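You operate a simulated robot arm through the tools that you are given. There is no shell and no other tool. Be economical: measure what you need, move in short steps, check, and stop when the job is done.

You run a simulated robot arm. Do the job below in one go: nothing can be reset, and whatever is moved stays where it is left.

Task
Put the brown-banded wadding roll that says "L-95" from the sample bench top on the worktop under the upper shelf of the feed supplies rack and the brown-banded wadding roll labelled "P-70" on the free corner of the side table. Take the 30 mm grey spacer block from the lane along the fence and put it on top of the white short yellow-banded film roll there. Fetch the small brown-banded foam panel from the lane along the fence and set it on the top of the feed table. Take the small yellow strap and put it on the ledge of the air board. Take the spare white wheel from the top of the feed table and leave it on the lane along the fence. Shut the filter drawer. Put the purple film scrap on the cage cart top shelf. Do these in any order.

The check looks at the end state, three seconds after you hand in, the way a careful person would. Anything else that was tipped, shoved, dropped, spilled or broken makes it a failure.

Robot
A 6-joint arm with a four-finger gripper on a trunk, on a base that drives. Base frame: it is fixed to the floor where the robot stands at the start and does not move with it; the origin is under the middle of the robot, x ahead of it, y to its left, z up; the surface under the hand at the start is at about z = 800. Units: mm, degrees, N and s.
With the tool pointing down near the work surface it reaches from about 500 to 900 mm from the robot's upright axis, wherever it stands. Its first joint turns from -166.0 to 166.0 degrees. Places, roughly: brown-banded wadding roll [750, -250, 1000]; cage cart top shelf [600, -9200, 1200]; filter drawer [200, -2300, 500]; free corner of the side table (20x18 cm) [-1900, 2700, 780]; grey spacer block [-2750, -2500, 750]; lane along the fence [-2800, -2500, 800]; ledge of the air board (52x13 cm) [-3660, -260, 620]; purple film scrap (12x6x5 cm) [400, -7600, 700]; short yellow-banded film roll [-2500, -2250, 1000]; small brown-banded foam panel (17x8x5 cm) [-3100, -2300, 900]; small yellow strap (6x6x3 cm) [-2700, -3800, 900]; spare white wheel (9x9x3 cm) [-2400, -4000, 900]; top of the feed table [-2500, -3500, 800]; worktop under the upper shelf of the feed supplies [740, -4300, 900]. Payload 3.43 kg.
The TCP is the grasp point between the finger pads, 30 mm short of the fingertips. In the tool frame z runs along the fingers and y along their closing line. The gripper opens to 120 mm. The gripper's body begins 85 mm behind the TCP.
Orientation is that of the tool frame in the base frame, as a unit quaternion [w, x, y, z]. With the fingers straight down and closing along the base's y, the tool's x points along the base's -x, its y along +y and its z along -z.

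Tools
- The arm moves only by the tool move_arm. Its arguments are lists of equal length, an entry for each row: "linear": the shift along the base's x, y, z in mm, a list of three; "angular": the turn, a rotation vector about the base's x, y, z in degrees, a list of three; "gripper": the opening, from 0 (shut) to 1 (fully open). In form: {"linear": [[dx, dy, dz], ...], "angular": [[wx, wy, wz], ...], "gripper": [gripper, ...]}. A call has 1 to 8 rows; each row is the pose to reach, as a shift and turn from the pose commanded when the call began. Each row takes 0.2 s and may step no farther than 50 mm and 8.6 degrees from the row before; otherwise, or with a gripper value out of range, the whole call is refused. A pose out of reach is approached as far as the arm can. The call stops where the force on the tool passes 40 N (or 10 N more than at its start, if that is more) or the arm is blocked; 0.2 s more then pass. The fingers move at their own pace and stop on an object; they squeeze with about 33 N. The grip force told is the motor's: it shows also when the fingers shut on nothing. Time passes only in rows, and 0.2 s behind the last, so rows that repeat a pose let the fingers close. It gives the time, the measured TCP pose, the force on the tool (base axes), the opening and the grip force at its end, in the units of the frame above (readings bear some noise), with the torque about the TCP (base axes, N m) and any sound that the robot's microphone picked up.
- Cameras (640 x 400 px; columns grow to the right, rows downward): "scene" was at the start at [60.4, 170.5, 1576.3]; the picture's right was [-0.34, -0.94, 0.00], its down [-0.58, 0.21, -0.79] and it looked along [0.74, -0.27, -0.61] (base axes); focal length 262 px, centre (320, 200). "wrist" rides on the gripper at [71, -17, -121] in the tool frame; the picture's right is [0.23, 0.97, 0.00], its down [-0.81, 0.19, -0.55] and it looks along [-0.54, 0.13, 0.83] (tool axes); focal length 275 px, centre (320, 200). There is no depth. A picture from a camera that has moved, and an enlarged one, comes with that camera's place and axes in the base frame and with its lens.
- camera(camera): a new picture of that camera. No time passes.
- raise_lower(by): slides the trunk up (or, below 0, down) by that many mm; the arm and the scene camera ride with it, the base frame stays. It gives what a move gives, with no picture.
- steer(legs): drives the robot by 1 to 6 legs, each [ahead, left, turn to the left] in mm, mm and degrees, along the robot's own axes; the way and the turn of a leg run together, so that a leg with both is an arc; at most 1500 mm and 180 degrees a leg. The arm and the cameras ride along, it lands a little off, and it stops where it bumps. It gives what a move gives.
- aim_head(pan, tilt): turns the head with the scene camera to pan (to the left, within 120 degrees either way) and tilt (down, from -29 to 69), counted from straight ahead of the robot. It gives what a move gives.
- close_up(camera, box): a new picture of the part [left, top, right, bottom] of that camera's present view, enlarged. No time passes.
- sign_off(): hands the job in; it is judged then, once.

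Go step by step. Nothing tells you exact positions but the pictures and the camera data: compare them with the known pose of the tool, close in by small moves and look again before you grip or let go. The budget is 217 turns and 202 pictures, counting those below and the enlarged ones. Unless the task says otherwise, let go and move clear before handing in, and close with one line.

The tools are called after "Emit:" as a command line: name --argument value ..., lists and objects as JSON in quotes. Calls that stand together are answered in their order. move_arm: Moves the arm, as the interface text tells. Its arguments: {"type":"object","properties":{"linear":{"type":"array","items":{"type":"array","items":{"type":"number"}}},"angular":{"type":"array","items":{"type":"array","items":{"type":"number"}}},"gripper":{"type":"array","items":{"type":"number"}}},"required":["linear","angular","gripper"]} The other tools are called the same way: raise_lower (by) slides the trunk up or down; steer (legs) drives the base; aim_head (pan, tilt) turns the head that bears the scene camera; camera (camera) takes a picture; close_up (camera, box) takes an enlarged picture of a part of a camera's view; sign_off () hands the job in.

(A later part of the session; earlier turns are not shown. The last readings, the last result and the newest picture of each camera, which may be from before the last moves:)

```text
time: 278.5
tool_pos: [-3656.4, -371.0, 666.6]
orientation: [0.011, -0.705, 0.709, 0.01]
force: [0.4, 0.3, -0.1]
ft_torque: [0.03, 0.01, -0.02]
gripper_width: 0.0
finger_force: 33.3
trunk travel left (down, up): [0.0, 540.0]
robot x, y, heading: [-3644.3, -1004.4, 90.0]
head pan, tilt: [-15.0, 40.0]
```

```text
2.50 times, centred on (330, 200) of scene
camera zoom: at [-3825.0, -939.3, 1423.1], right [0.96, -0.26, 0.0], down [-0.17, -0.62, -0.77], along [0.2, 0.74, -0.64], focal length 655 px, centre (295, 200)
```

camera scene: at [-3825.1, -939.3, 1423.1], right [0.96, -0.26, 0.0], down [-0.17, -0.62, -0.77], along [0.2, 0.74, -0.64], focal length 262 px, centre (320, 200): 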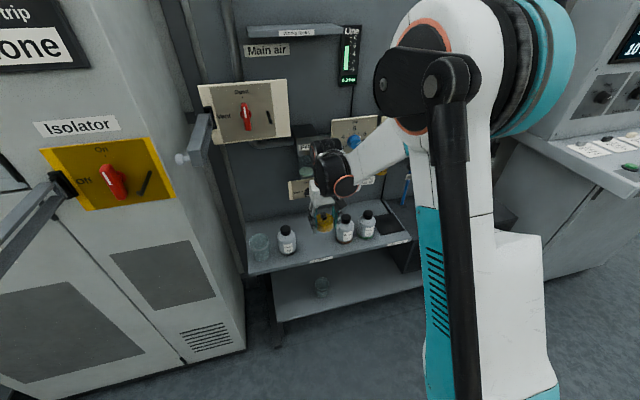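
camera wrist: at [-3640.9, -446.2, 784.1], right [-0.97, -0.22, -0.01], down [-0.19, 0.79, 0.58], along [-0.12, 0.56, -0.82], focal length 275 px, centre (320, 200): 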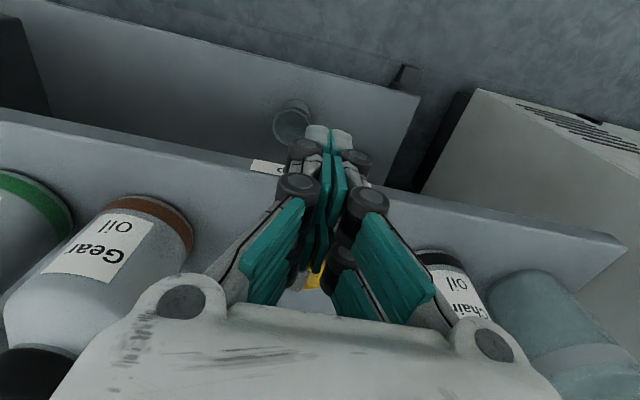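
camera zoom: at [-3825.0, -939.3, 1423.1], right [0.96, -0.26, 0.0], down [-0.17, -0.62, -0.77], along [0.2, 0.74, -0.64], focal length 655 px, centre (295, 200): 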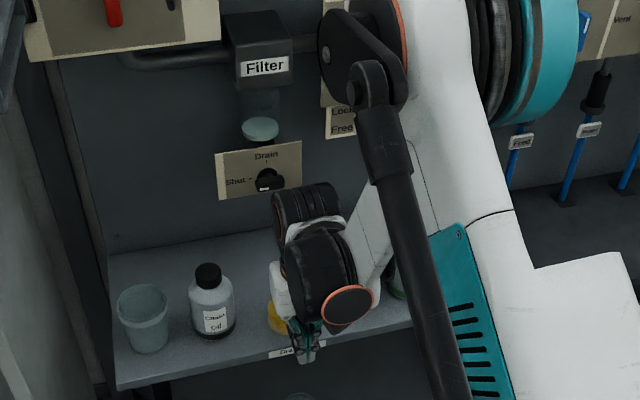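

Emit:
move_arm --linear '[[0, 12, -1], [0, 22, -1], [0, 32, -1], [0, 42, -1], [0, 52, -1], [0, 61, -1], [0, 69, -1]]' --angular '[[0, 0, 0], [0, 0, 0], [0, 0, 0], [0, 0, 0], [0, 0, 0], [0, 0, 0], [0, 0, 0]]' --gripper '[0, 0, 0, 0, 0, 0, 0]'

Emit:
move_arm --linear '[[0, -12, 2], [0, -30, 40], [0, -60, 85], [0, -90, 130], [0, -120, 170]]' --angular '[[0, 0, 0], [0, 0, 0], [0, 0, 0], [0, 0, 0], [0, 0, 0]]' --gripper '[0, 0, 0.5, 0.5, 0.5]'

Emit:
camera --camera "wrist"

Emit:
close_up --camera "scene" --box '[230, 120, 430, 280]'

```text
time: 280.1
tool_pos: [-3659.8, -302.0, 662.3]
orientation: [0.011, -0.705, 0.709, 0.011]
force: [0.2, -0.5, 0.2]
ft_torque: [0.03, -0.01, -0.01]
gripper_width: 0.1
finger_force: 33.0
trunk travel left (down, up): [0.0, 540.0]
robot x, y, heading: [-3647.2, -999.7, 90.0]
head pan, tilt: [-15.0, 40.0]
```

```text
refused: row 3 steps farther than a row can; nothing moved
```

```text
97 pictures are left
camera wrist: at [-3642.3, -376.2, 780.3], right [-0.97, -0.22, -0.01], down [-0.19, 0.79, 0.58], along [-0.12, 0.56, -0.82], focal length 275 px, centre (320, 200)
```

wrist: 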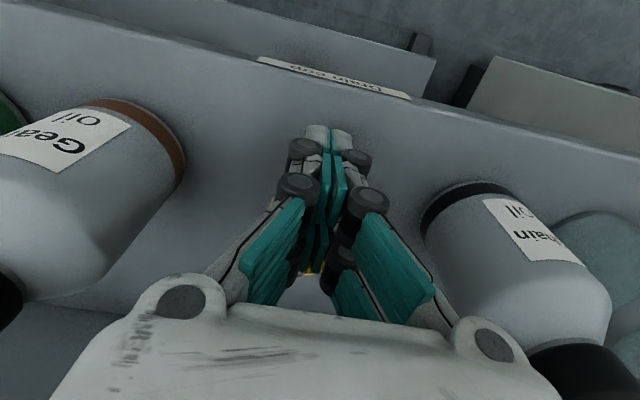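

```text
2.50 times, centred on (330, 200) of scene
camera zoom: at [-3825.0, -939.3, 1423.1], right [0.96, -0.26, 0.0], down [-0.17, -0.62, -0.77], along [0.2, 0.74, -0.64], focal length 655 px, centre (295, 200)
```

zoom: 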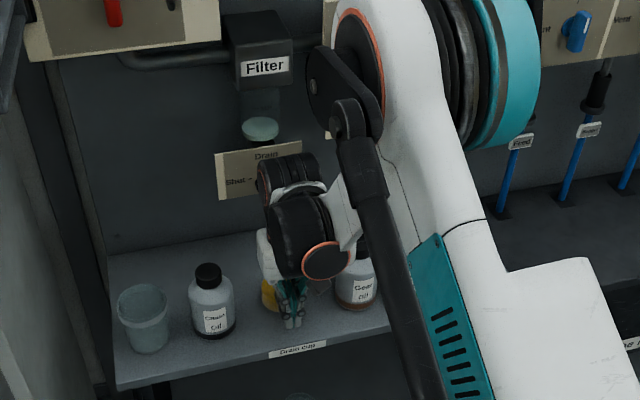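

Now I'll withdraw in smaller steps.

Emit:
move_arm --linear '[[0, -15, 2], [0, -35, 35], [0, -55, 75], [0, -75, 115], [0, -95, 155], [0, -115, 190]]' --angular '[[0, 0, 0], [0, 0, 0], [0, 0, 0], [0, 0, 0], [0, 0, 0], [0, 0, 0]]' --gripper '[0, 0, 0, 0.5, 0.8, 0.8]'

Emit:
close_up --camera "scene" --box '[230, 120, 430, 280]'

Emit:
camera --camera "wrist"

```text
time: 281.5
tool_pos: [-3658.0, -417.8, 855.3]
orientation: [0.012, -0.705, 0.709, 0.01]
force: [0.3, 0.3, -0.2]
ft_torque: [-0.02, 0.0, 0.0]
gripper_width: 96.1
finger_force: 0.5
trunk travel left (down, up): [0.0, 540.0]
robot x, y, heading: [-3642.0, -1003.2, 90.0]
head pan, tilt: [-15.0, 40.0]
```

```text
2.50 times, centred on (330, 200) of scene
camera zoom: at [-3825.0, -939.2, 1423.1], right [0.96, -0.26, 0.0], down [-0.17, -0.62, -0.77], along [0.2, 0.74, -0.64], focal length 655 px, centre (295, 200)
```

zoom: 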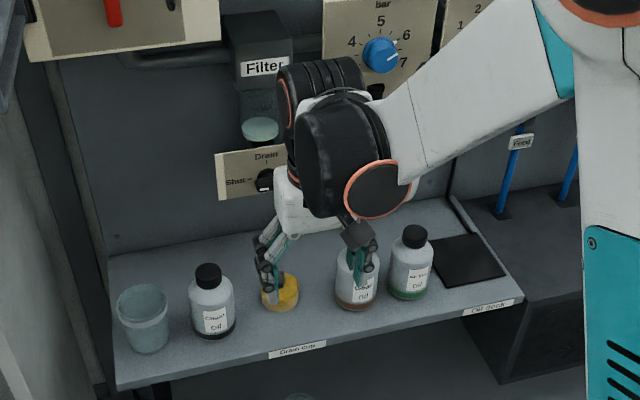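

```text
94 pictures are left
camera wrist: at [-3642.3, -492.2, 972.9], right [-0.97, -0.22, -0.01], down [-0.19, 0.79, 0.58], along [-0.12, 0.56, -0.82], focal length 275 px, centre (320, 200)
```

wrist: 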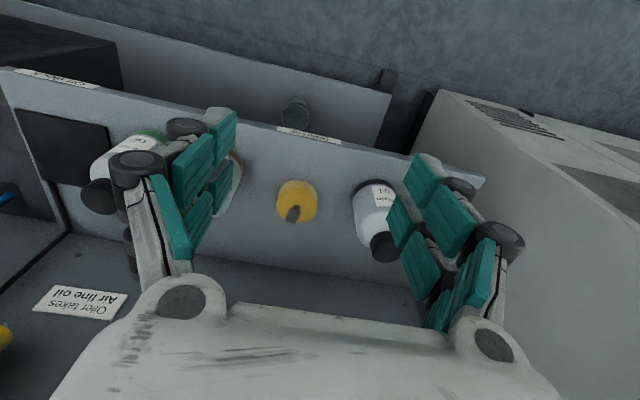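

The strap now sits well on the ledge. Next is the foam panel from the fence side: back off, raise the trunk, turn to face -y, and move along.

Emit:
steer --legs '[[-280, 0, 0]]'

Emit:
raise_lower --by 250

Emit:
steer --legs '[[0, 0, 180], [0, 530, 0]]'

Emit:
aim_head --pan 0 --tilt 38

Emit:
camera --camera "scene"

Emit:
camera --camera "wrist"

```text
time: 283.5
tool_pos: [-3659.0, -697.2, 854.5]
orientation: [0.012, -0.704, 0.71, 0.011]
force: [-1.1, -0.5, -0.3]
ft_torque: [-0.02, 0.02, 0.01]
gripper_width: 95.9
finger_force: 0.0
trunk travel left (down, up): [0.0, 540.0]
robot x, y, heading: [-3645.9, -1279.9, 89.6]
head pan, tilt: [-15.0, 40.0]
```

```text
time: 286.1
tool_pos: [-3659.3, -696.5, 1105.3]
orientation: [0.012, -0.704, 0.71, 0.011]
force: [-0.4, 0.6, -0.2]
ft_torque: [0.0, 0.01, 0.01]
gripper_width: 96.1
finger_force: 0.1
trunk travel left (down, up): [-250.0, 290.0]
robot x, y, heading: [-3647.5, -1282.1, 89.6]
head pan, tilt: [-15.0, 40.0]
```

```text
time: 296.4
tool_pos: [-3120.7, -1880.0, 1105.5]
orientation: [0.009, 0.717, 0.696, -0.013]
force: [0.6, 0.5, -0.6]
ft_torque: [0.03, 0.02, -0.03]
gripper_width: 95.9
finger_force: 0.1
trunk travel left (down, up): [-250.0, 290.0]
robot x, y, heading: [-3123.6, -1295.5, -91.3]
head pan, tilt: [-15.0, 40.0]
```

```text
time: 297.2
tool_pos: [-3121.2, -1879.3, 1106.3]
orientation: [0.01, 0.717, 0.697, -0.012]
force: [0.0, 0.2, 0.6]
ft_torque: [-0.01, 0.0, -0.03]
gripper_width: 96.2
finger_force: 0.1
trunk travel left (down, up): [-250.0, 290.0]
robot x, y, heading: [-3117.6, -1296.8, -91.4]
head pan, tilt: [0.0, 38.0]
```

```text
93 pictures are left
camera scene: at [-2924.0, -1365.8, 1676.1], right [-1.0, 0.03, 0.0], down [0.02, 0.62, -0.79], along [-0.02, -0.79, -0.62], focal length 262 px, centre (320, 200)
```

scene: 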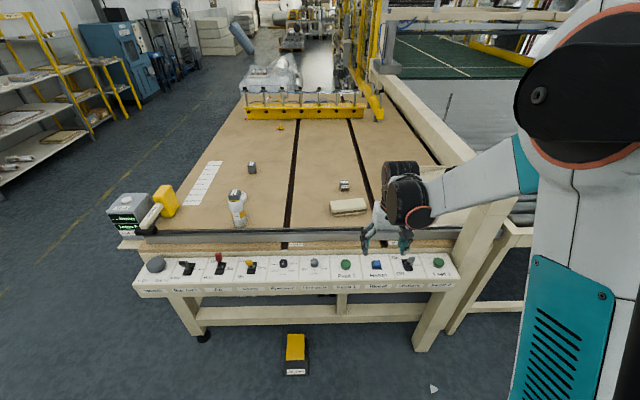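

```text
92 pictures are left
camera wrist: at [-3136.3, -1803.6, 1222.6], right [0.98, 0.2, -0.01], down [0.17, -0.8, 0.58], along [0.11, -0.57, -0.82], focal length 275 px, centre (320, 200)
```

wrist: 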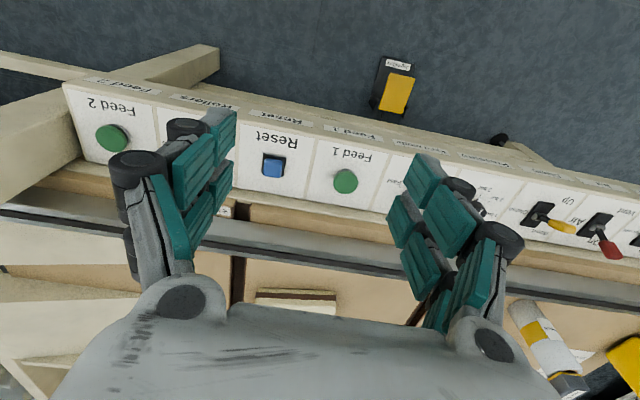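

The foam panel lies at about (-3076, -2330), long side along x. I'll turn the gripper to close along y and move closer.

Emit:
move_arm --linear '[[0, 0, 0], [0, 0, 0], [0, 0, 0], [0, 0, 0], [0, 0, 0], [0, 0, 0], [0, 0, 0], [0, 0, 0]]' --angular '[[0, 0, 8.5], [0, 0, 17], [0, 0, 25.5], [0, 0, 34], [0, 0, 42.5], [0, 0, 51], [0, 0, 59.5], [0, 0, 68]]' --gripper '[1, 1, 1, 1, 1, 1, 1, 1]'

Emit:
steer --legs '[[235, 0, 1]]'

Emit:
move_arm --linear '[[12, -40, 0], [24, -80, 0], [36, -120, 0], [46, -160, 0], [46, -190, -20], [46, -210, -50]]' --angular '[[0, 0, 7], [0, 0, 14], [0, 0, 20], [0, 0, 20], [0, 0, 20], [0, 0, 20]]' --gripper '[1, 1, 1, 1, 1, 1]'

Emit:
camera --camera "wrist"

Emit:
camera --camera "scene"

```text
time: 299.0
tool_pos: [-3120.7, -1877.9, 1105.1]
orientation: [0.015, 0.204, 0.979, -0.004]
force: [0.0, 0.6, 0.4]
ft_torque: [-0.02, -0.02, -0.01]
gripper_width: 120.3
finger_force: 0.2
trunk travel left (down, up): [-250.0, 290.0]
robot x, y, heading: [-3121.7, -1295.1, -91.6]
head pan, tilt: [0.0, 38.0]
```

```text
time: 300.8
tool_pos: [-3114.2, -2118.4, 1104.0]
orientation: [0.016, 0.196, 0.98, -0.004]
force: [0.2, 0.2, 0.6]
ft_torque: [0.04, 0.03, 0.0]
gripper_width: 119.9
finger_force: 0.2
trunk travel left (down, up): [-250.0, 290.0]
robot x, y, heading: [-3123.7, -1532.2, -90.6]
head pan, tilt: [0.0, 38.0]
```

```text
time: 302.2
tool_pos: [-3069.0, -2327.5, 1053.7]
orientation: [0.015, 0.022, 1.0, -0.002]
force: [0.2, 0.5, 0.1]
ft_torque: [0.03, 0.0, 0.03]
gripper_width: 119.9
finger_force: 0.1
trunk travel left (down, up): [-250.0, 290.0]
robot x, y, heading: [-3125.1, -1535.3, -90.4]
head pan, tilt: [0.0, 38.0]
```

```text
91 pictures are left
camera wrist: at [-3144.6, -2340.6, 1171.8], right [-0.19, 0.98, -0.01], down [0.8, 0.16, 0.58], along [0.57, 0.1, -0.82], focal length 275 px, centre (320, 200)
```

wrist: 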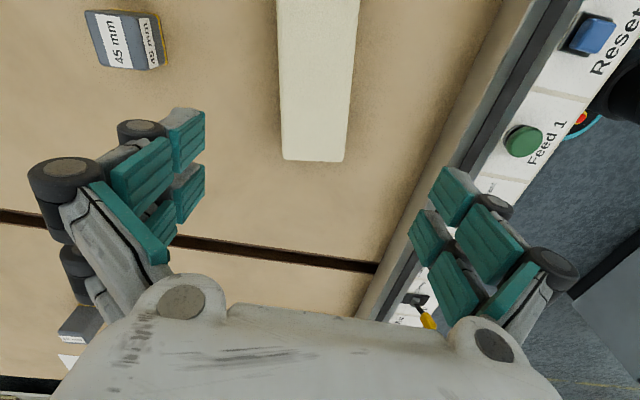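

```text
90 pictures are left
camera scene: at [-2926.4, -1601.6, 1676.0], right [-1.0, 0.01, 0.0], down [0.0, 0.62, -0.79], along [-0.01, -0.79, -0.62], focal length 262 px, centre (320, 200)
```

scene: 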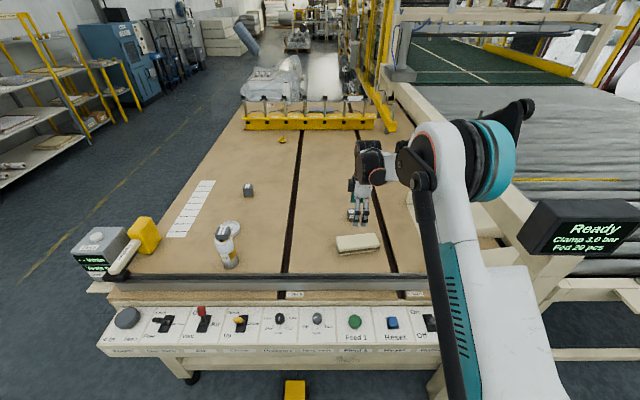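

The panel's centre is about (-3090, -2337), slanted by 9°. I'll align and come down partway.

Emit:
move_arm --linear '[[-10, -5, -20], [-21, -10, -40], [-21, -10, -80]]' --angular '[[0, 0, 5], [0, 0, 10], [0, 0, 10]]' --gripper '[1, 1, 1]'

Emit:
camera --camera "wrist"

Emit:
close_up --camera "scene" --box '[300, 140, 460, 300]'

```text
time: 303.0
tool_pos: [-3090.1, -2338.4, 974.1]
orientation: [0.017, -0.065, 0.998, 0.0]
force: [-0.2, 0.7, 0.5]
ft_torque: [0.02, -0.02, -0.02]
gripper_width: 119.6
finger_force: 0.1
trunk travel left (down, up): [-250.0, 290.0]
robot x, y, heading: [-3125.0, -1531.6, -90.5]
head pan, tilt: [0.0, 38.0]
```

```text
89 pictures are left
camera wrist: at [-3162.9, -2363.5, 1092.1], right [-0.36, 0.93, -0.01], down [0.76, 0.3, 0.58], along [0.54, 0.2, -0.82], focal length 275 px, centre (320, 200)
```

wrist: 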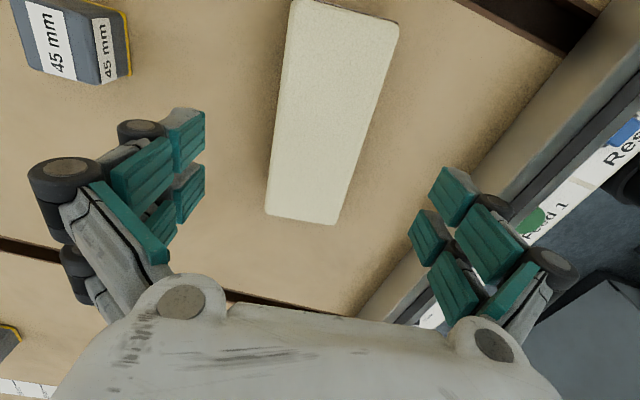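

```text
2.50 times, centred on (380, 220) of scene
camera zoom: at [-2926.4, -1600.9, 1676.0], right [-1.0, 0.01, 0.0], down [0.0, 0.62, -0.79], along [-0.01, -0.79, -0.62], focal length 655 px, centre (170, 150)
```

zoom: 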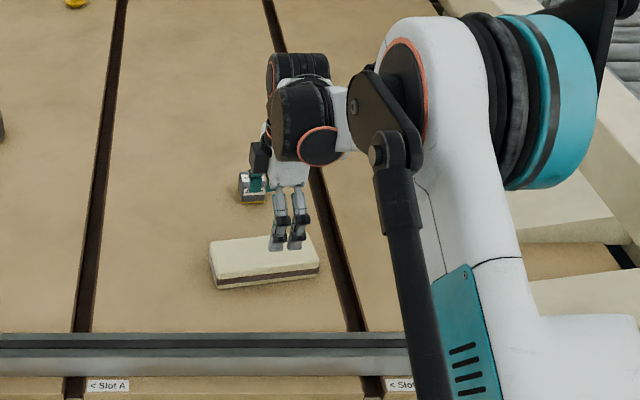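

Aligned. Fine correction, then down and close on the panel.

Emit:
move_arm --linear '[[7, 3, -40], [7, 3, -75], [7, 3, -88], [7, 3, -92], [7, 3, -92], [7, 3, -92], [7, 3, -92]]' --angular '[[0, 0, 2], [0, 0, 2], [0, 0, 2], [0, 0, 2], [0, 0, 2], [0, 0, 2], [0, 0, 2]]' --gripper '[1, 1, 1, 1, 0.4, 0.4, 0.4]'

Emit:
camera --camera "wrist"

```text
time: 304.6
tool_pos: [-3083.2, -2335.1, 884.1]
orientation: [0.015, -0.083, 0.996, 0.0]
force: [1.3, -1.7, 4.8]
ft_torque: [0.06, 0.03, -0.03]
gripper_width: 70.7
finger_force: 33.4
trunk travel left (down, up): [-250.0, 290.0]
robot x, y, heading: [-3124.7, -1533.3, -90.3]
head pan, tilt: [0.0, 38.0]
```

```text
87 pictures are left
camera wrist: at [-3154.6, -2363.1, 1001.1], right [-0.39, 0.92, -0.01], down [0.75, 0.32, 0.58], along [0.54, 0.22, -0.82], focal length 275 px, centre (320, 200)
```

wrist: 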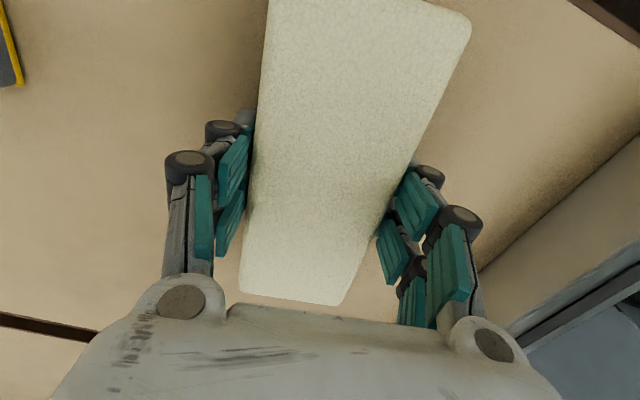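

Gripped at 71 mm. I'll lift, pull in, and drive around to the table front.

Emit:
move_arm --linear '[[0, 0, 40], [0, 0, 85], [0, 0, 130], [0, 0, 175], [0, 25, 210], [0, 65, 225], [0, 110, 230], [0, 155, 230]]' --angular '[[0, 0, 0], [0, 0, 0], [0, 0, 0], [0, 0, 0], [0, 0, 0], [0, 0, 0], [0, 0, 0], [0, 0, 0]]' --gripper '[0.4, 0.4, 0.4, 0.4, 0.4, 0.4, 0.4, 0.4]'

Emit:
steer --legs '[[-280, 0, 0], [0, 1500, 0], [0, 400, 0], [0, 0, -89.5], [0, 1500, 0], [0, 380, 0]]'

Emit:
aim_head --pan 0 --tilt 35

Emit:
camera --camera "scene"

Emit:
camera --camera "wrist"

```text
time: 306.4
tool_pos: [-3080.6, -2176.7, 1112.4]
orientation: [0.017, -0.082, 0.996, 0.0]
force: [0.7, 1.2, 0.4]
ft_torque: [-0.06, -0.01, 0.01]
gripper_width: 70.5
finger_force: 32.8
trunk travel left (down, up): [-250.0, 290.0]
robot x, y, heading: [-3126.7, -1535.7, -90.6]
head pan, tilt: [0.0, 38.0]
```

```text
time: 330.4
tool_pos: [-1977.1, -3227.6, 1112.6]
orientation: [0.011, 0.665, 0.746, -0.012]
force: [-0.2, -0.5, 0.3]
ft_torque: [0.03, -0.02, 0.02]
gripper_width: 71.0
finger_force: 33.1
trunk travel left (down, up): [-250.0, 290.0]
robot x, y, heading: [-1325.7, -3214.7, 176.7]
head pan, tilt: [0.0, 38.0]
```

```text
time: 331.1
tool_pos: [-1977.1, -3227.4, 1112.7]
orientation: [0.011, 0.665, 0.747, -0.011]
force: [0.9, -0.5, -0.7]
ft_torque: [0.0, -0.02, -0.01]
gripper_width: 70.9
finger_force: 32.9
trunk travel left (down, up): [-250.0, 290.0]
robot x, y, heading: [-1327.2, -3213.6, 176.6]
head pan, tilt: [0.0, 35.0]
```

```text
86 pictures are left
camera scene: at [-1408.4, -3409.6, 1680.6], right [0.06, 1.0, 0.0], down [0.57, -0.03, -0.82], along [-0.82, 0.05, -0.57], focal length 262 px, centre (320, 200)
```

scene: 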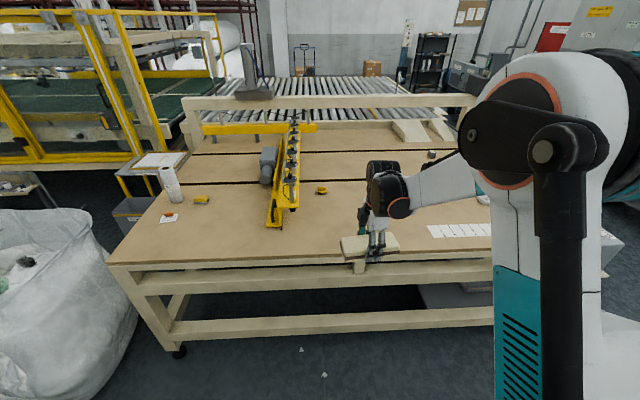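

```text
85 pictures are left
camera wrist: at [-2001.2, -3154.0, 1230.2], right [0.94, 0.34, -0.01], down [0.28, -0.77, 0.58], along [0.19, -0.55, -0.82], focal length 275 px, centre (320, 200)
```

wrist: 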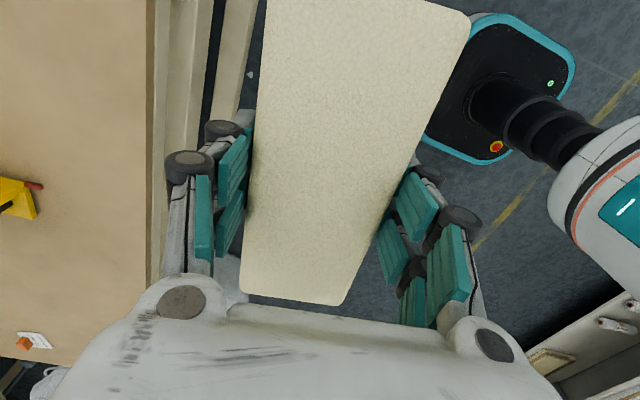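

There's free tabletop right of the yellow fixture. I'll place the panel around (-2420, -3300).

Emit:
steer --legs '[[440, 60, 3.3]]'

Emit:
camera --camera "scene"

Emit:
camera --camera "wrist"

```text
time: 333.8
tool_pos: [-2413.6, -3315.9, 1112.8]
orientation: [0.011, 0.641, 0.767, -0.011]
force: [-0.1, 0.1, -0.7]
ft_torque: [0.0, 0.0, 0.01]
gripper_width: 70.8
finger_force: 32.9
trunk travel left (down, up): [-250.0, 290.0]
robot x, y, heading: [-1766.8, -3262.7, -179.5]
head pan, tilt: [0.0, 35.0]
```

```text
84 pictures are left
camera scene: at [-1836.4, -3463.8, 1680.6], right [-0.01, 1.0, 0.0], down [0.57, 0.0, -0.82], along [-0.82, 0.0, -0.57], focal length 262 px, centre (320, 200)
```

scene: 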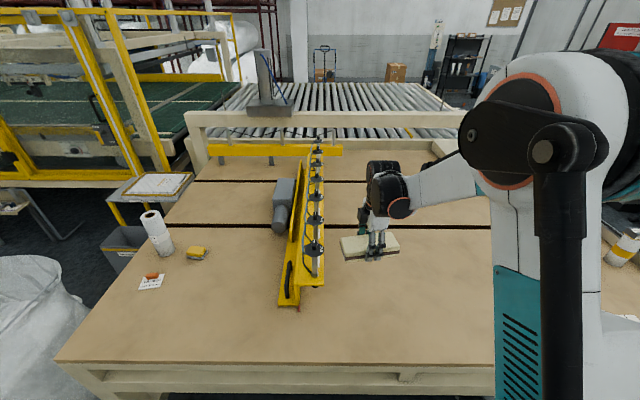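

```text
83 pictures are left
camera wrist: at [-2443.3, -3244.5, 1229.9], right [0.92, 0.4, -0.01], down [0.33, -0.75, 0.58], along [0.22, -0.53, -0.82], focal length 275 px, centre (320, 200)
```

wrist: 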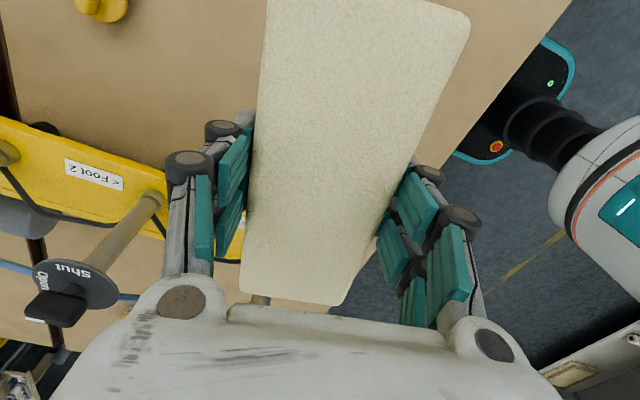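

I'll shift 60 mm away from the fixture and lower.

Emit:
move_arm --linear '[[0, 30, -15], [0, 60, -40], [0, 60, -85], [0, 60, -130], [0, 60, -170], [0, 60, -200]]' --angular '[[0, 0, 0], [0, 0, 0], [0, 0, 0], [0, 0, 0], [0, 0, 0], [0, 0, 0]]' --gripper '[0.4, 0.4, 0.4, 0.4, 0.4, 0.4]'

Emit:
camera --camera "scene"

Emit:
move_arm --linear '[[0, 0, -8], [0, 0, -14], [0, 0, -20], [0, 0, -24], [0, 0, -28], [0, 0, -32], [0, 0, -36]]' --angular '[[0, 0, 0], [0, 0, 0], [0, 0, 0], [0, 0, 0], [0, 0, 0], [0, 0, 0], [0, 0, 0]]' --gripper '[0.4, 0.4, 0.4, 0.4, 0.4, 0.4, 0.4]'

```text
time: 335.1
tool_pos: [-2416.1, -3256.0, 911.8]
orientation: [0.011, 0.642, 0.767, -0.011]
force: [0.4, -0.3, -1.0]
ft_torque: [0.01, -0.02, 0.01]
gripper_width: 70.7
finger_force: 33.2
trunk travel left (down, up): [-250.0, 290.0]
robot x, y, heading: [-1769.4, -3264.0, -179.8]
head pan, tilt: [0.0, 35.0]
```

```text
82 pictures are left
camera scene: at [-1836.3, -3463.7, 1680.6], right [-0.01, 1.0, 0.0], down [0.57, 0.0, -0.82], along [-0.82, 0.0, -0.57], focal length 262 px, centre (320, 200)
```

scene: 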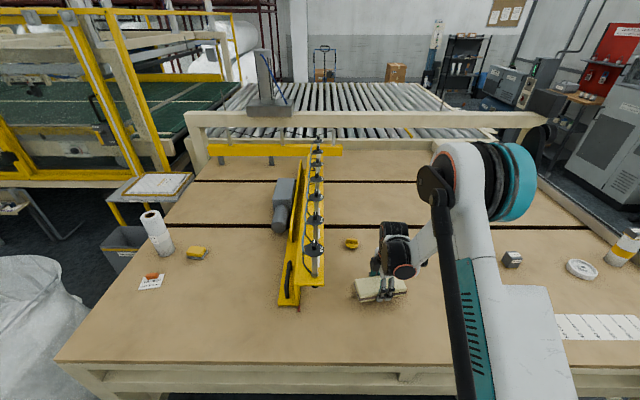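

```text
time: 336.6
tool_pos: [-2414.1, -3257.4, 882.3]
orientation: [0.01, 0.642, 0.767, -0.013]
force: [1.4, -0.1, 27.8]
ft_torque: [-0.09, 0.02, 0.01]
gripper_width: 70.7
finger_force: 33.4
trunk travel left (down, up): [-250.0, 290.0]
robot x, y, heading: [-1766.5, -3262.7, -179.8]
head pan, tilt: [0.0, 35.0]
stopped in row 7: the force on the tool passed its limit at 43 N (the readings are from after the stop); the commanded pose is now the measured one
```

It's in contact. Release and rise.

Emit:
move_arm --linear '[[0, 0, 2], [0, 0, 2], [0, 0, 2], [0, 0, 30], [0, 0, 75], [0, 0, 120], [0, 0, 165], [0, 0, 210]]' --angular '[[0, 0, 0], [0, 0, 0], [0, 0, 0], [0, 0, 0], [0, 0, 0], [0, 0, 0], [0, 0, 0], [0, 0, 0]]' --gripper '[0.7, 0.95, 0.95, 0.95, 0.95, 0.95, 0.95, 0.95]'

Emit:
camera --camera "scene"

```text
time: 338.4
tool_pos: [-2414.4, -3255.6, 1093.1]
orientation: [0.01, 0.641, 0.768, -0.012]
force: [0.6, -0.3, 0.5]
ft_torque: [0.02, -0.01, 0.03]
gripper_width: 114.0
finger_force: 0.4
trunk travel left (down, up): [-250.0, 290.0]
robot x, y, heading: [-1772.3, -3264.4, -179.7]
head pan, tilt: [0.0, 35.0]
```

```text
81 pictures are left
camera scene: at [-1834.9, -3463.6, 1680.8], right [-0.01, 1.0, 0.0], down [0.57, 0.0, -0.82], along [-0.82, 0.0, -0.57], focal length 262 px, centre (320, 200)
```

scene: 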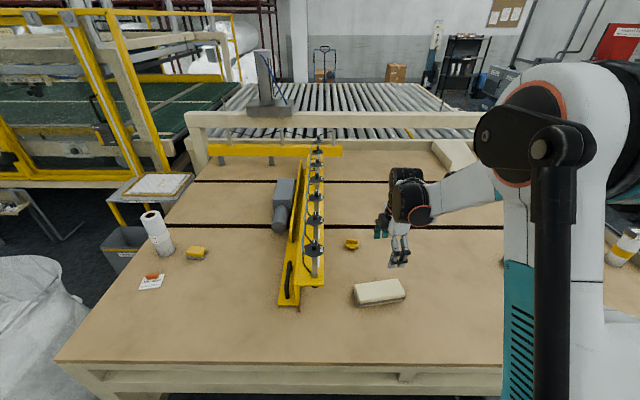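

The foam panel is placed. Next is the filter drawer at about (200, -2300), so I'll back off, turn round and look.

Emit:
steer --legs '[[-900, 0, 0], [0, 0, 180], [0, 900, 0]]'

Emit:
aim_head --pan 0 --tilt 35

Emit:
camera --camera "scene"

```text
time: 354.9
tool_pos: [-255.1, -2348.4, 1092.0]
orientation: [-0.012, 0.774, -0.633, -0.01]
force: [0.4, -0.5, 0.0]
ft_torque: [-0.02, -0.03, 0.0]
gripper_width: 113.9
finger_force: 0.1
trunk travel left (down, up): [-250.0, 290.0]
robot x, y, heading: [-899.9, -2358.9, 1.7]
head pan, tilt: [0.0, 35.0]
```

```text
time: 355.6
tool_pos: [-256.3, -2347.8, 1092.6]
orientation: [-0.012, 0.774, -0.633, -0.01]
force: [0.1, 0.3, 1.3]
ft_torque: [-0.01, 0.02, 0.03]
gripper_width: 113.9
finger_force: 0.0
trunk travel left (down, up): [-250.0, 290.0]
robot x, y, heading: [-900.8, -2356.6, 1.4]
head pan, tilt: [0.0, 35.0]
```

```text
80 pictures are left
camera scene: at [-841.0, -2152.5, 1680.7], right [0.03, -1.0, 0.0], down [-0.57, -0.02, -0.82], along [0.82, 0.02, -0.57], focal length 262 px, centre (320, 200)
```

scene: 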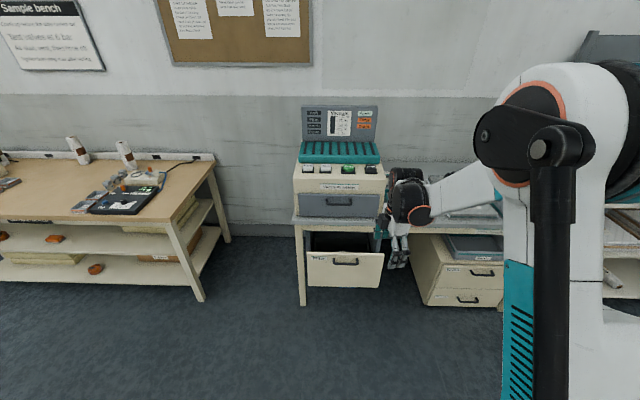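

Emit:
close_up --camera "scene" --box '[270, 150, 450, 320]'

```text
2.35 times, centred on (360, 235) of scene
camera zoom: at [-841.0, -2152.5, 1680.7], right [0.03, -1.0, 0.0], down [-0.57, -0.02, -0.82], along [0.82, 0.02, -0.57], focal length 617 px, centre (226, 118)
```

zoom: 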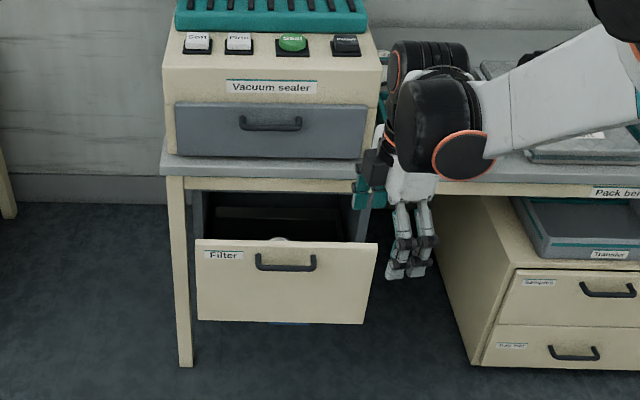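

The filter drawer is open under the vacuum sealer. I'll lower the trunk to get a second viewpoint and work out its distance.

Emit:
raise_lower --by -250

Emit:
close_up --camera "scene" --box '[270, 80, 450, 250]'

Emit:
camera --camera "wrist"

```text
time: 358.1
tool_pos: [-255.4, -2348.3, 842.9]
orientation: [-0.012, 0.773, -0.634, -0.011]
force: [0.5, -0.3, 0.4]
ft_torque: [-0.02, -0.03, -0.01]
gripper_width: 114.1
finger_force: 0.1
trunk travel left (down, up): [0.0, 540.0]
robot x, y, heading: [-903.8, -2357.4, 1.4]
head pan, tilt: [0.0, 35.0]
```

```text
2.35 times, centred on (360, 165) of scene
camera zoom: at [-841.1, -2152.6, 1430.8], right [0.03, -1.0, 0.0], down [-0.57, -0.02, -0.82], along [0.82, 0.02, -0.57], focal length 617 px, centre (226, 282)
```

zoom: 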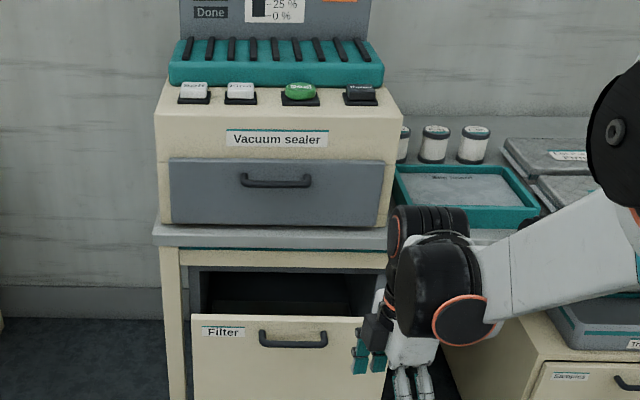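

```text
77 pictures are left
camera wrist: at [-224.3, -2418.2, 959.7], right [-0.91, -0.42, -0.01], down [-0.35, 0.74, 0.58], along [-0.23, 0.53, -0.82], focal length 275 px, centre (320, 200)
```

wrist: 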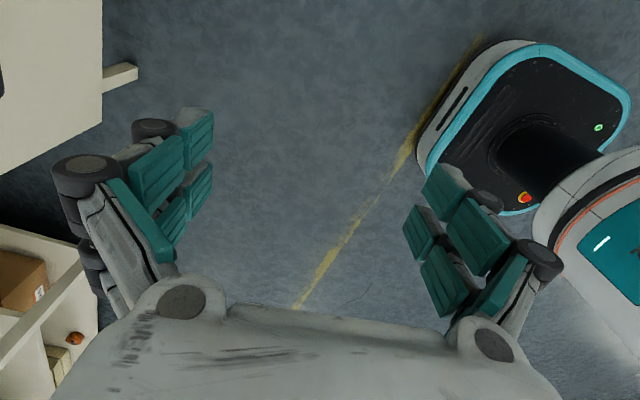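

The drawer face is at x≈151, z 367–652, centred at y≈-2257, and closing needs about 160 mm. I'll push with closed fingers on a 60°-tilted tool, starting by reorienting the hand in free space.

Emit:
move_arm --linear '[[0, 0, 0], [0, 0, 0], [0, 0, 0], [0, 0, 0], [0, 0, 0], [0, 0, 0], [0, 0, 0], [0, 0, 0]]' --angular '[[0, 0, -8.5], [0, 0, -17], [0, 0, -25.5], [0, 0, -34], [0, 0, -42.5], [0, 0, -51], [0, 0, -59.5], [0, 0, -68]]' --gripper '[0, 0, 0, 0, 0, 0, 0, 0]'

Emit:
move_arm --linear '[[0, 0, 0], [0, 0, 0], [0, 0, 0], [0, 0, 0]]' --angular '[[0, 0, -8.5], [0, 0, -17], [0, 0, -25.5], [0, 0, -33.5]]' --gripper '[0, 0, 0, 0]'

Emit:
move_arm --linear '[[25, 0, 0], [50, 0, 0], [75, 0, 0], [100, 0, 0], [120, 0, 0], [140, 0, 0], [150, 0, 0]]' --angular '[[0, -8.57, 0], [0, -17.14, 0], [0, -25.7, 0], [0, -34.3, 0], [0, -42.8, 0], [0, -51.4, 0], [0, -60, 0]]' --gripper '[0, 0, 0, 0, 0, 0, 0]'

Emit:
steer --legs '[[0, 100, -1.4]]'

```text
time: 359.9
tool_pos: [-254.6, -2347.2, 842.6]
orientation: [0.016, -0.287, 0.958, 0.002]
force: [0.2, -0.3, -0.5]
ft_torque: [0.0, -0.03, 0.01]
gripper_width: 0.2
finger_force: 33.4
trunk travel left (down, up): [0.0, 540.0]
robot x, y, heading: [-903.9, -2357.8, 1.9]
head pan, tilt: [0.0, 35.0]
```

```text
time: 360.9
tool_pos: [-255.4, -2348.7, 841.6]
orientation: [0.015, 0.002, 1.0, -0.003]
force: [-0.3, 0.1, 0.0]
ft_torque: [0.01, 0.02, 0.03]
gripper_width: 0.0
finger_force: 33.5
trunk travel left (down, up): [0.0, 540.0]
robot x, y, heading: [-904.9, -2354.5, 1.7]
head pan, tilt: [0.0, 35.0]
```

```text
time: 362.5
tool_pos: [-104.7, -2346.9, 841.1]
orientation: [0.515, 0.002, 0.857, -0.003]
force: [-0.2, 0.3, -0.1]
ft_torque: [0.0, 0.04, 0.02]
gripper_width: 0.0
finger_force: 33.0
trunk travel left (down, up): [0.0, 540.0]
robot x, y, heading: [-905.1, -2355.1, 1.7]
head pan, tilt: [0.0, 35.0]
```

```text
time: 363.7
tool_pos: [-105.1, -2264.4, 840.3]
orientation: [0.514, 0.011, 0.858, -0.007]
force: [0.1, 0.7, 0.0]
ft_torque: [0.03, 0.01, 0.02]
gripper_width: 0.0
finger_force: 32.1
trunk travel left (down, up): [0.0, 540.0]
robot x, y, heading: [-905.6, -2256.2, 0.1]
head pan, tilt: [0.0, 35.0]
```

Now I'll lower the hand in free space to z≈560.

Emit:
move_arm --linear '[[0, 0, -45], [0, 0, -90], [0, 0, -135], [0, 0, -180], [0, 0, -225], [0, 0, -265], [0, 0, -285]]' --angular '[[0, 0, 0], [0, 0, 0], [0, 0, 0], [0, 0, 0], [0, 0, 0], [0, 0, 0], [0, 0, 0]]' --gripper '[0, 0, 0, 0, 0, 0, 0]'

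Emit:
camera --camera "scene"

Emit:
camera --camera "wrist"

```text
time: 365.3
tool_pos: [-58.3, -2264.4, 569.6]
orientation: [0.513, 0.011, 0.858, -0.008]
force: [0.1, -0.1, 0.2]
ft_torque: [0.03, -0.02, 0.03]
gripper_width: 0.0
finger_force: 33.2
out of reach, approached as far as the arm can: row 3, 4, 5, 6, 7
trunk travel left (down, up): [0.0, 540.0]
robot x, y, heading: [-904.8, -2255.1, 0.4]
head pan, tilt: [0.0, 35.0]
```

```text
76 pictures are left
camera scene: at [-838.2, -2052.7, 1430.7], right [0.01, -1.0, 0.0], down [-0.57, 0.0, -0.82], along [0.82, 0.0, -0.57], focal length 262 px, centre (320, 200)
```

scene: 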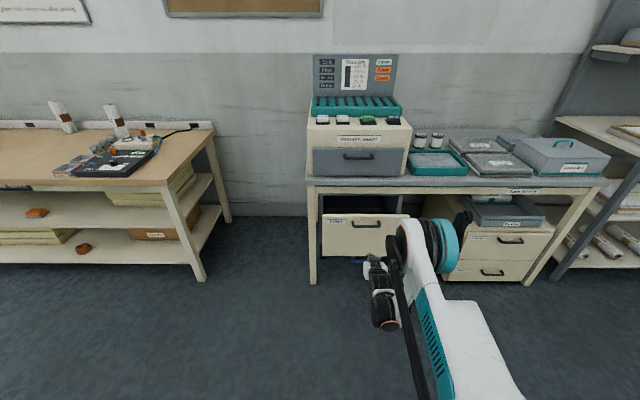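

```text
75 pictures are left
camera wrist: at [-199.3, -2277.2, 563.1], right [-0.08, 0.98, -0.2], down [-0.1, 0.2, 0.98], along [0.99, 0.1, 0.08], focal length 275 px, centre (320, 200)
```

wrist: 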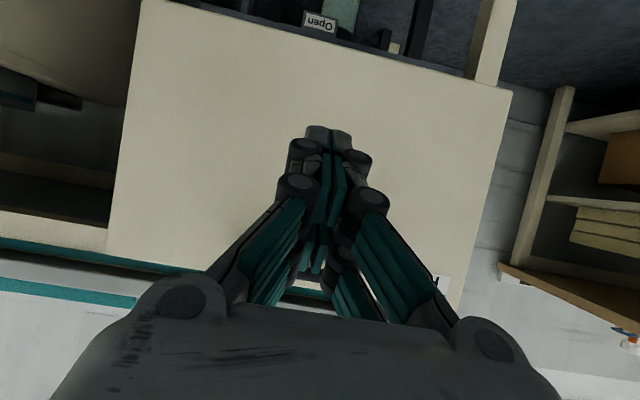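

There's an "Open" label with a lever beneath the drawer. I'll check it before pushing.

Emit:
close_up --camera "wrist" --box '[240, 0, 460, 100]'

Emit:
close_up --camera "scene" --box '[300, 180, 460, 300]'

```text
2.91 times, centred on (350, 50) of wrist
camera zoom: at [-199.3, -2277.2, 563.1], right [-0.08, 0.98, -0.2], down [-0.1, 0.2, 0.98], along [0.99, 0.1, 0.08], focal length 801 px, centre (233, 636)
```

zoom: 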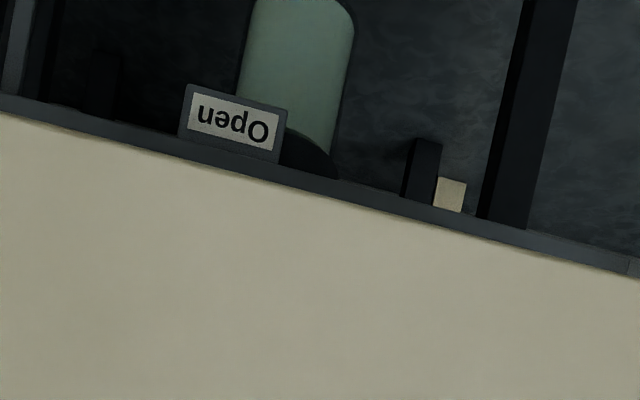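

```text
3.33 times, centred on (380, 240) of scene
camera zoom: at [-838.2, -2052.7, 1430.7], right [0.01, -1.0, 0.0], down [-0.57, 0.0, -0.82], along [0.82, 0.0, -0.57], focal length 874 px, centre (120, 67)
```

zoom: 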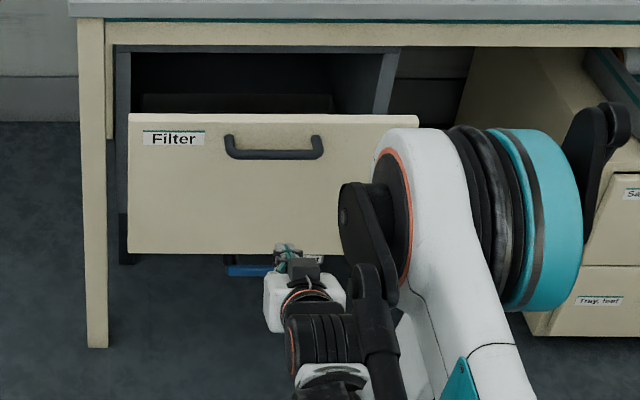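

The tag under the drawer reads "Open", with a blue lever beside it. I'll approach until nearly touching, then push gently with force checks.

Emit:
steer --legs '[[150, 0, -0.3]]'

Emit:
camera --camera "wrist"

Emit:
camera --camera "scene"

```text
time: 366.6
tool_pos: [89.9, -2270.6, 570.4]
orientation: [0.512, 0.015, 0.859, -0.01]
force: [-0.3, 0.1, 0.0]
ft_torque: [-0.03, 0.01, 0.05]
gripper_width: 0.0
finger_force: 33.2
trunk travel left (down, up): [0.0, 540.0]
robot x, y, heading: [-756.7, -2253.7, 0.2]
head pan, tilt: [0.0, 35.0]
```

```text
72 pictures are left
camera wrist: at [-51.2, -2282.3, 563.7], right [-0.08, 0.98, -0.2], down [-0.1, 0.2, 0.98], along [0.99, 0.09, 0.08], focal length 275 px, centre (320, 200)
```

wrist: 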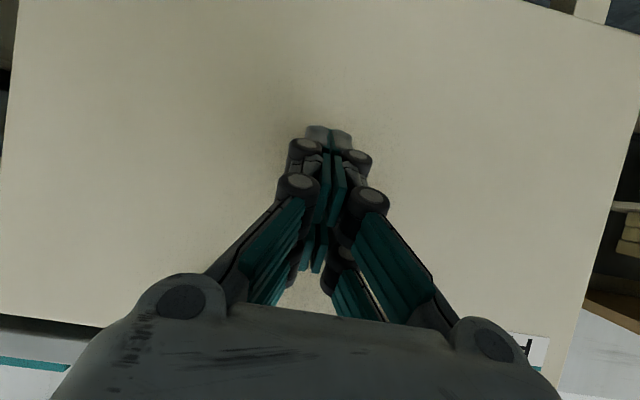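

```text
71 pictures are left
camera scene: at [-688.6, -2052.9, 1430.7], right [0.0, -1.0, 0.0], down [-0.57, 0.0, -0.82], along [0.82, 0.0, -0.57], focal length 262 px, centre (320, 200)
```

scene: 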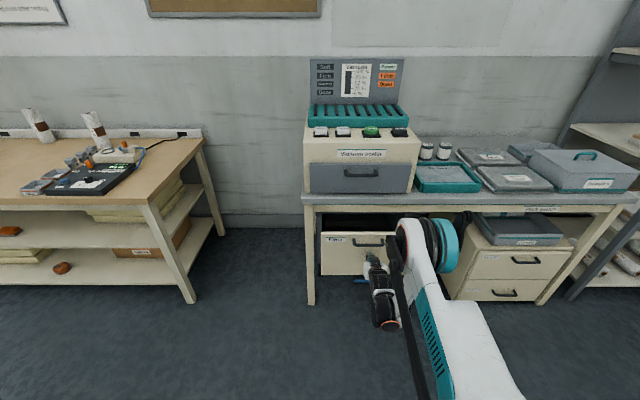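

Emit:
move_arm --linear '[[12, 0, 0], [24, 0, 0], [36, 0, 0], [48, 0, 0], [60, 0, 0], [72, 0, 0], [84, 0, 0], [96, 0, 0]]' --angular '[[0, 0, 0], [0, 0, 0], [0, 0, 0], [0, 0, 0], [0, 0, 0], [0, 0, 0], [0, 0, 0], [0, 0, 0]]' --gripper '[0, 0, 0, 0, 0, 0, 0, 0]'

Emit:
close_up --camera "scene" --box '[290, 180, 450, 300]'

```text
time: 368.4
tool_pos: [166.5, -2270.0, 598.1]
orientation: [0.513, 0.015, 0.858, -0.01]
force: [-2.0, 0.7, -0.8]
ft_torque: [-0.03, 0.01, 0.01]
gripper_width: 0.2
finger_force: 32.8
out of reach, approached as far as the arm can: row 2, 3, 4, 5, 6, 7, 8
trunk travel left (down, up): [0.0, 540.0]
robot x, y, heading: [-759.7, -2252.6, -0.1]
head pan, tilt: [0.0, 35.0]
```

```text
3.33 times, centred on (370, 240) of scene
camera zoom: at [-688.3, -2052.9, 1430.7], right [0.0, -1.0, 0.0], down [-0.57, 0.0, -0.82], along [0.82, 0.0, -0.57], focal length 874 px, centre (153, 67)
```

zoom: 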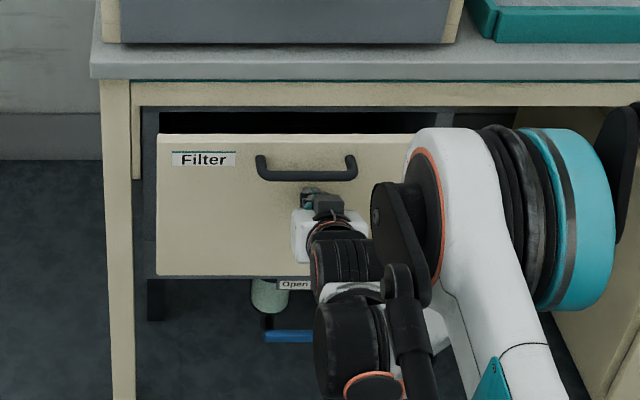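

The drawer slides easily and has moved about 50 mm, but the arm is at full reach there. I'll push the rest by driving the base slowly.

Emit:
steer --legs '[[60, 0, 0]]'

Emit:
close_up --camera "scene" --box '[290, 180, 450, 300]'

```text
time: 369.6
tool_pos: [225.1, -2272.2, 597.2]
orientation: [0.511, 0.015, 0.859, -0.01]
force: [-2.2, 0.9, -0.5]
ft_torque: [0.01, 0.01, 0.0]
gripper_width: 0.0
finger_force: 33.8
trunk travel left (down, up): [0.0, 540.0]
robot x, y, heading: [-694.5, -2250.6, -0.2]
head pan, tilt: [0.0, 35.0]
stopped in leg 1: the force on the tool passed its limit at 55 N (the readings are from after the stop); the commanded pose is now the measured one
```

```text
3.33 times, centred on (370, 240) of scene
camera zoom: at [-628.1, -2053.2, 1430.7], right [0.0, -1.0, 0.0], down [-0.57, 0.0, -0.82], along [0.82, 0.0, -0.57], focal length 874 px, centre (153, 67)
```

zoom: 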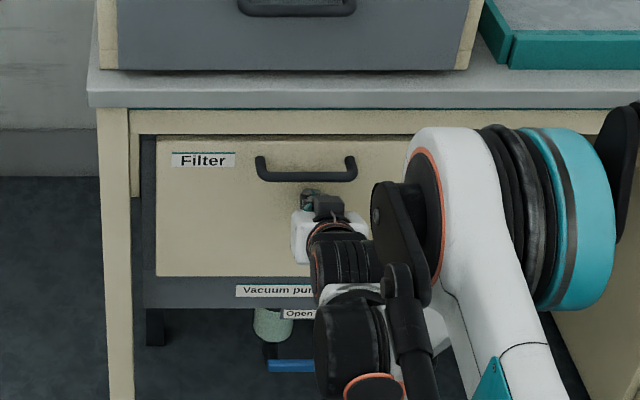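

The force spiked, so the drawer seems to be fully home. I'll back off and inspect.

Emit:
steer --legs '[[-350, 0, 0]]'

Emit:
aim_head --pan -12 --tilt 42

Emit:
close_up --camera "scene" --box '[210, 90, 390, 230]'

Emit:
camera --camera "wrist"

```text
time: 371.8
tool_pos: [-125.7, -2266.7, 596.6]
orientation: [0.511, 0.012, 0.859, -0.008]
force: [0.2, -0.3, -0.2]
ft_torque: [-0.03, -0.02, 0.04]
gripper_width: 0.0
finger_force: 33.9
trunk travel left (down, up): [0.0, 540.0]
robot x, y, heading: [-1048.3, -2249.3, 0.1]
head pan, tilt: [0.0, 35.0]
```

```text
time: 372.6
tool_pos: [-123.5, -2266.4, 596.3]
orientation: [0.511, 0.013, 0.859, -0.009]
force: [0.1, 0.6, -0.1]
ft_torque: [0.02, -0.01, 0.0]
gripper_width: 0.0
finger_force: 33.2
trunk travel left (down, up): [0.0, 540.0]
robot x, y, heading: [-1044.3, -2257.4, 0.2]
head pan, tilt: [-12.0, 42.0]
```

```text
2.86 times, centred on (300, 160) of scene
camera zoom: at [-985.6, -2070.0, 1420.2], right [-0.21, -0.98, 0.0], down [-0.65, 0.14, -0.74], along [0.73, -0.15, -0.67], focal length 749 px, centre (377, 314)
```

zoom: 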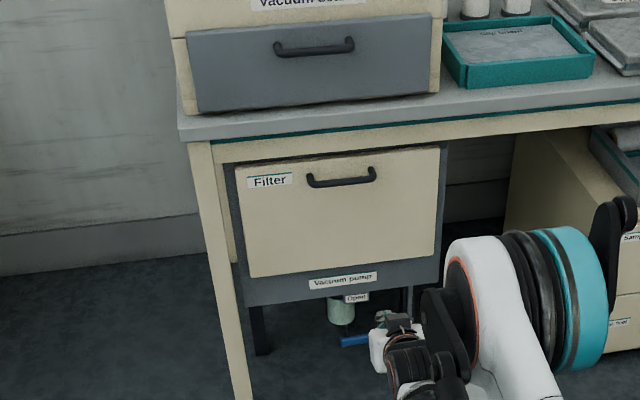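

```text
67 pictures are left
camera wrist: at [-265.1, -2279.0, 590.4], right [-0.08, 0.98, -0.2], down [-0.09, 0.2, 0.98], along [0.99, 0.1, 0.07], focal length 275 px, centre (320, 200)
```

wrist: 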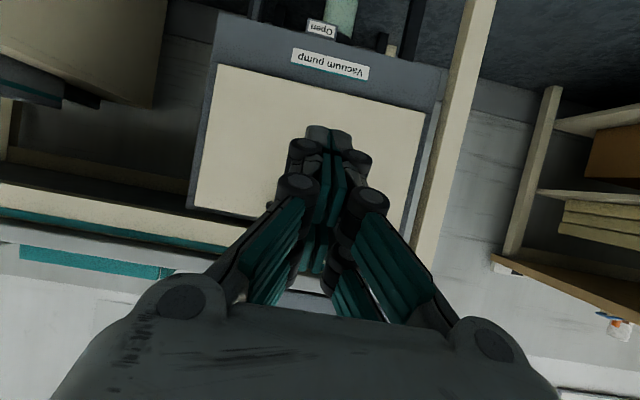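

I'll zoom in on the edges to check it's flush with the housing.

Emit:
close_up --camera "scene" --box '[265, 125, 345, 185]'

Emit:
close_up --camera "wrist" --box '[180, 30, 460, 230]'

```text
6.67 times, centred on (305, 155) of scene
camera zoom: at [-985.6, -2070.0, 1420.2], right [-0.21, -0.98, 0.0], down [-0.65, 0.14, -0.74], along [0.73, -0.15, -0.67], focal length 1747 px, centre (420, 500)
```

zoom: 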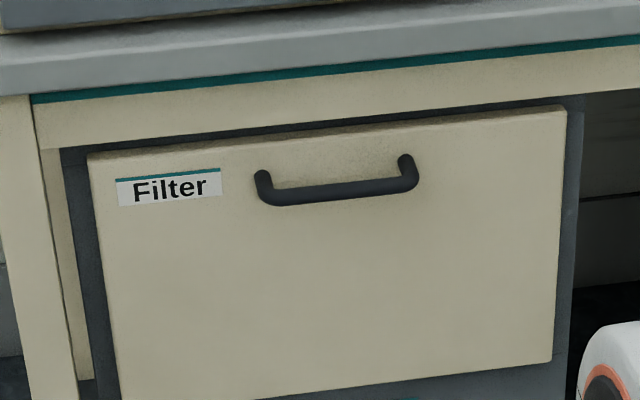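

```text
2.00 times, centred on (320, 130) of wrist
camera zoom: at [-265.1, -2279.0, 590.4], right [-0.08, 0.98, -0.2], down [-0.09, 0.2, 0.98], along [0.99, 0.1, 0.07], focal length 551 px, centre (320, 340)
```

zoom: 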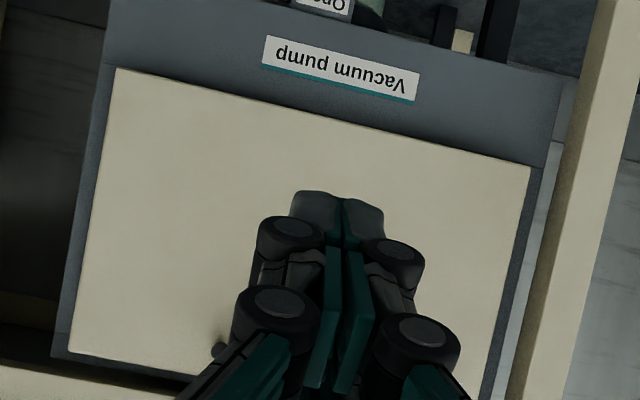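

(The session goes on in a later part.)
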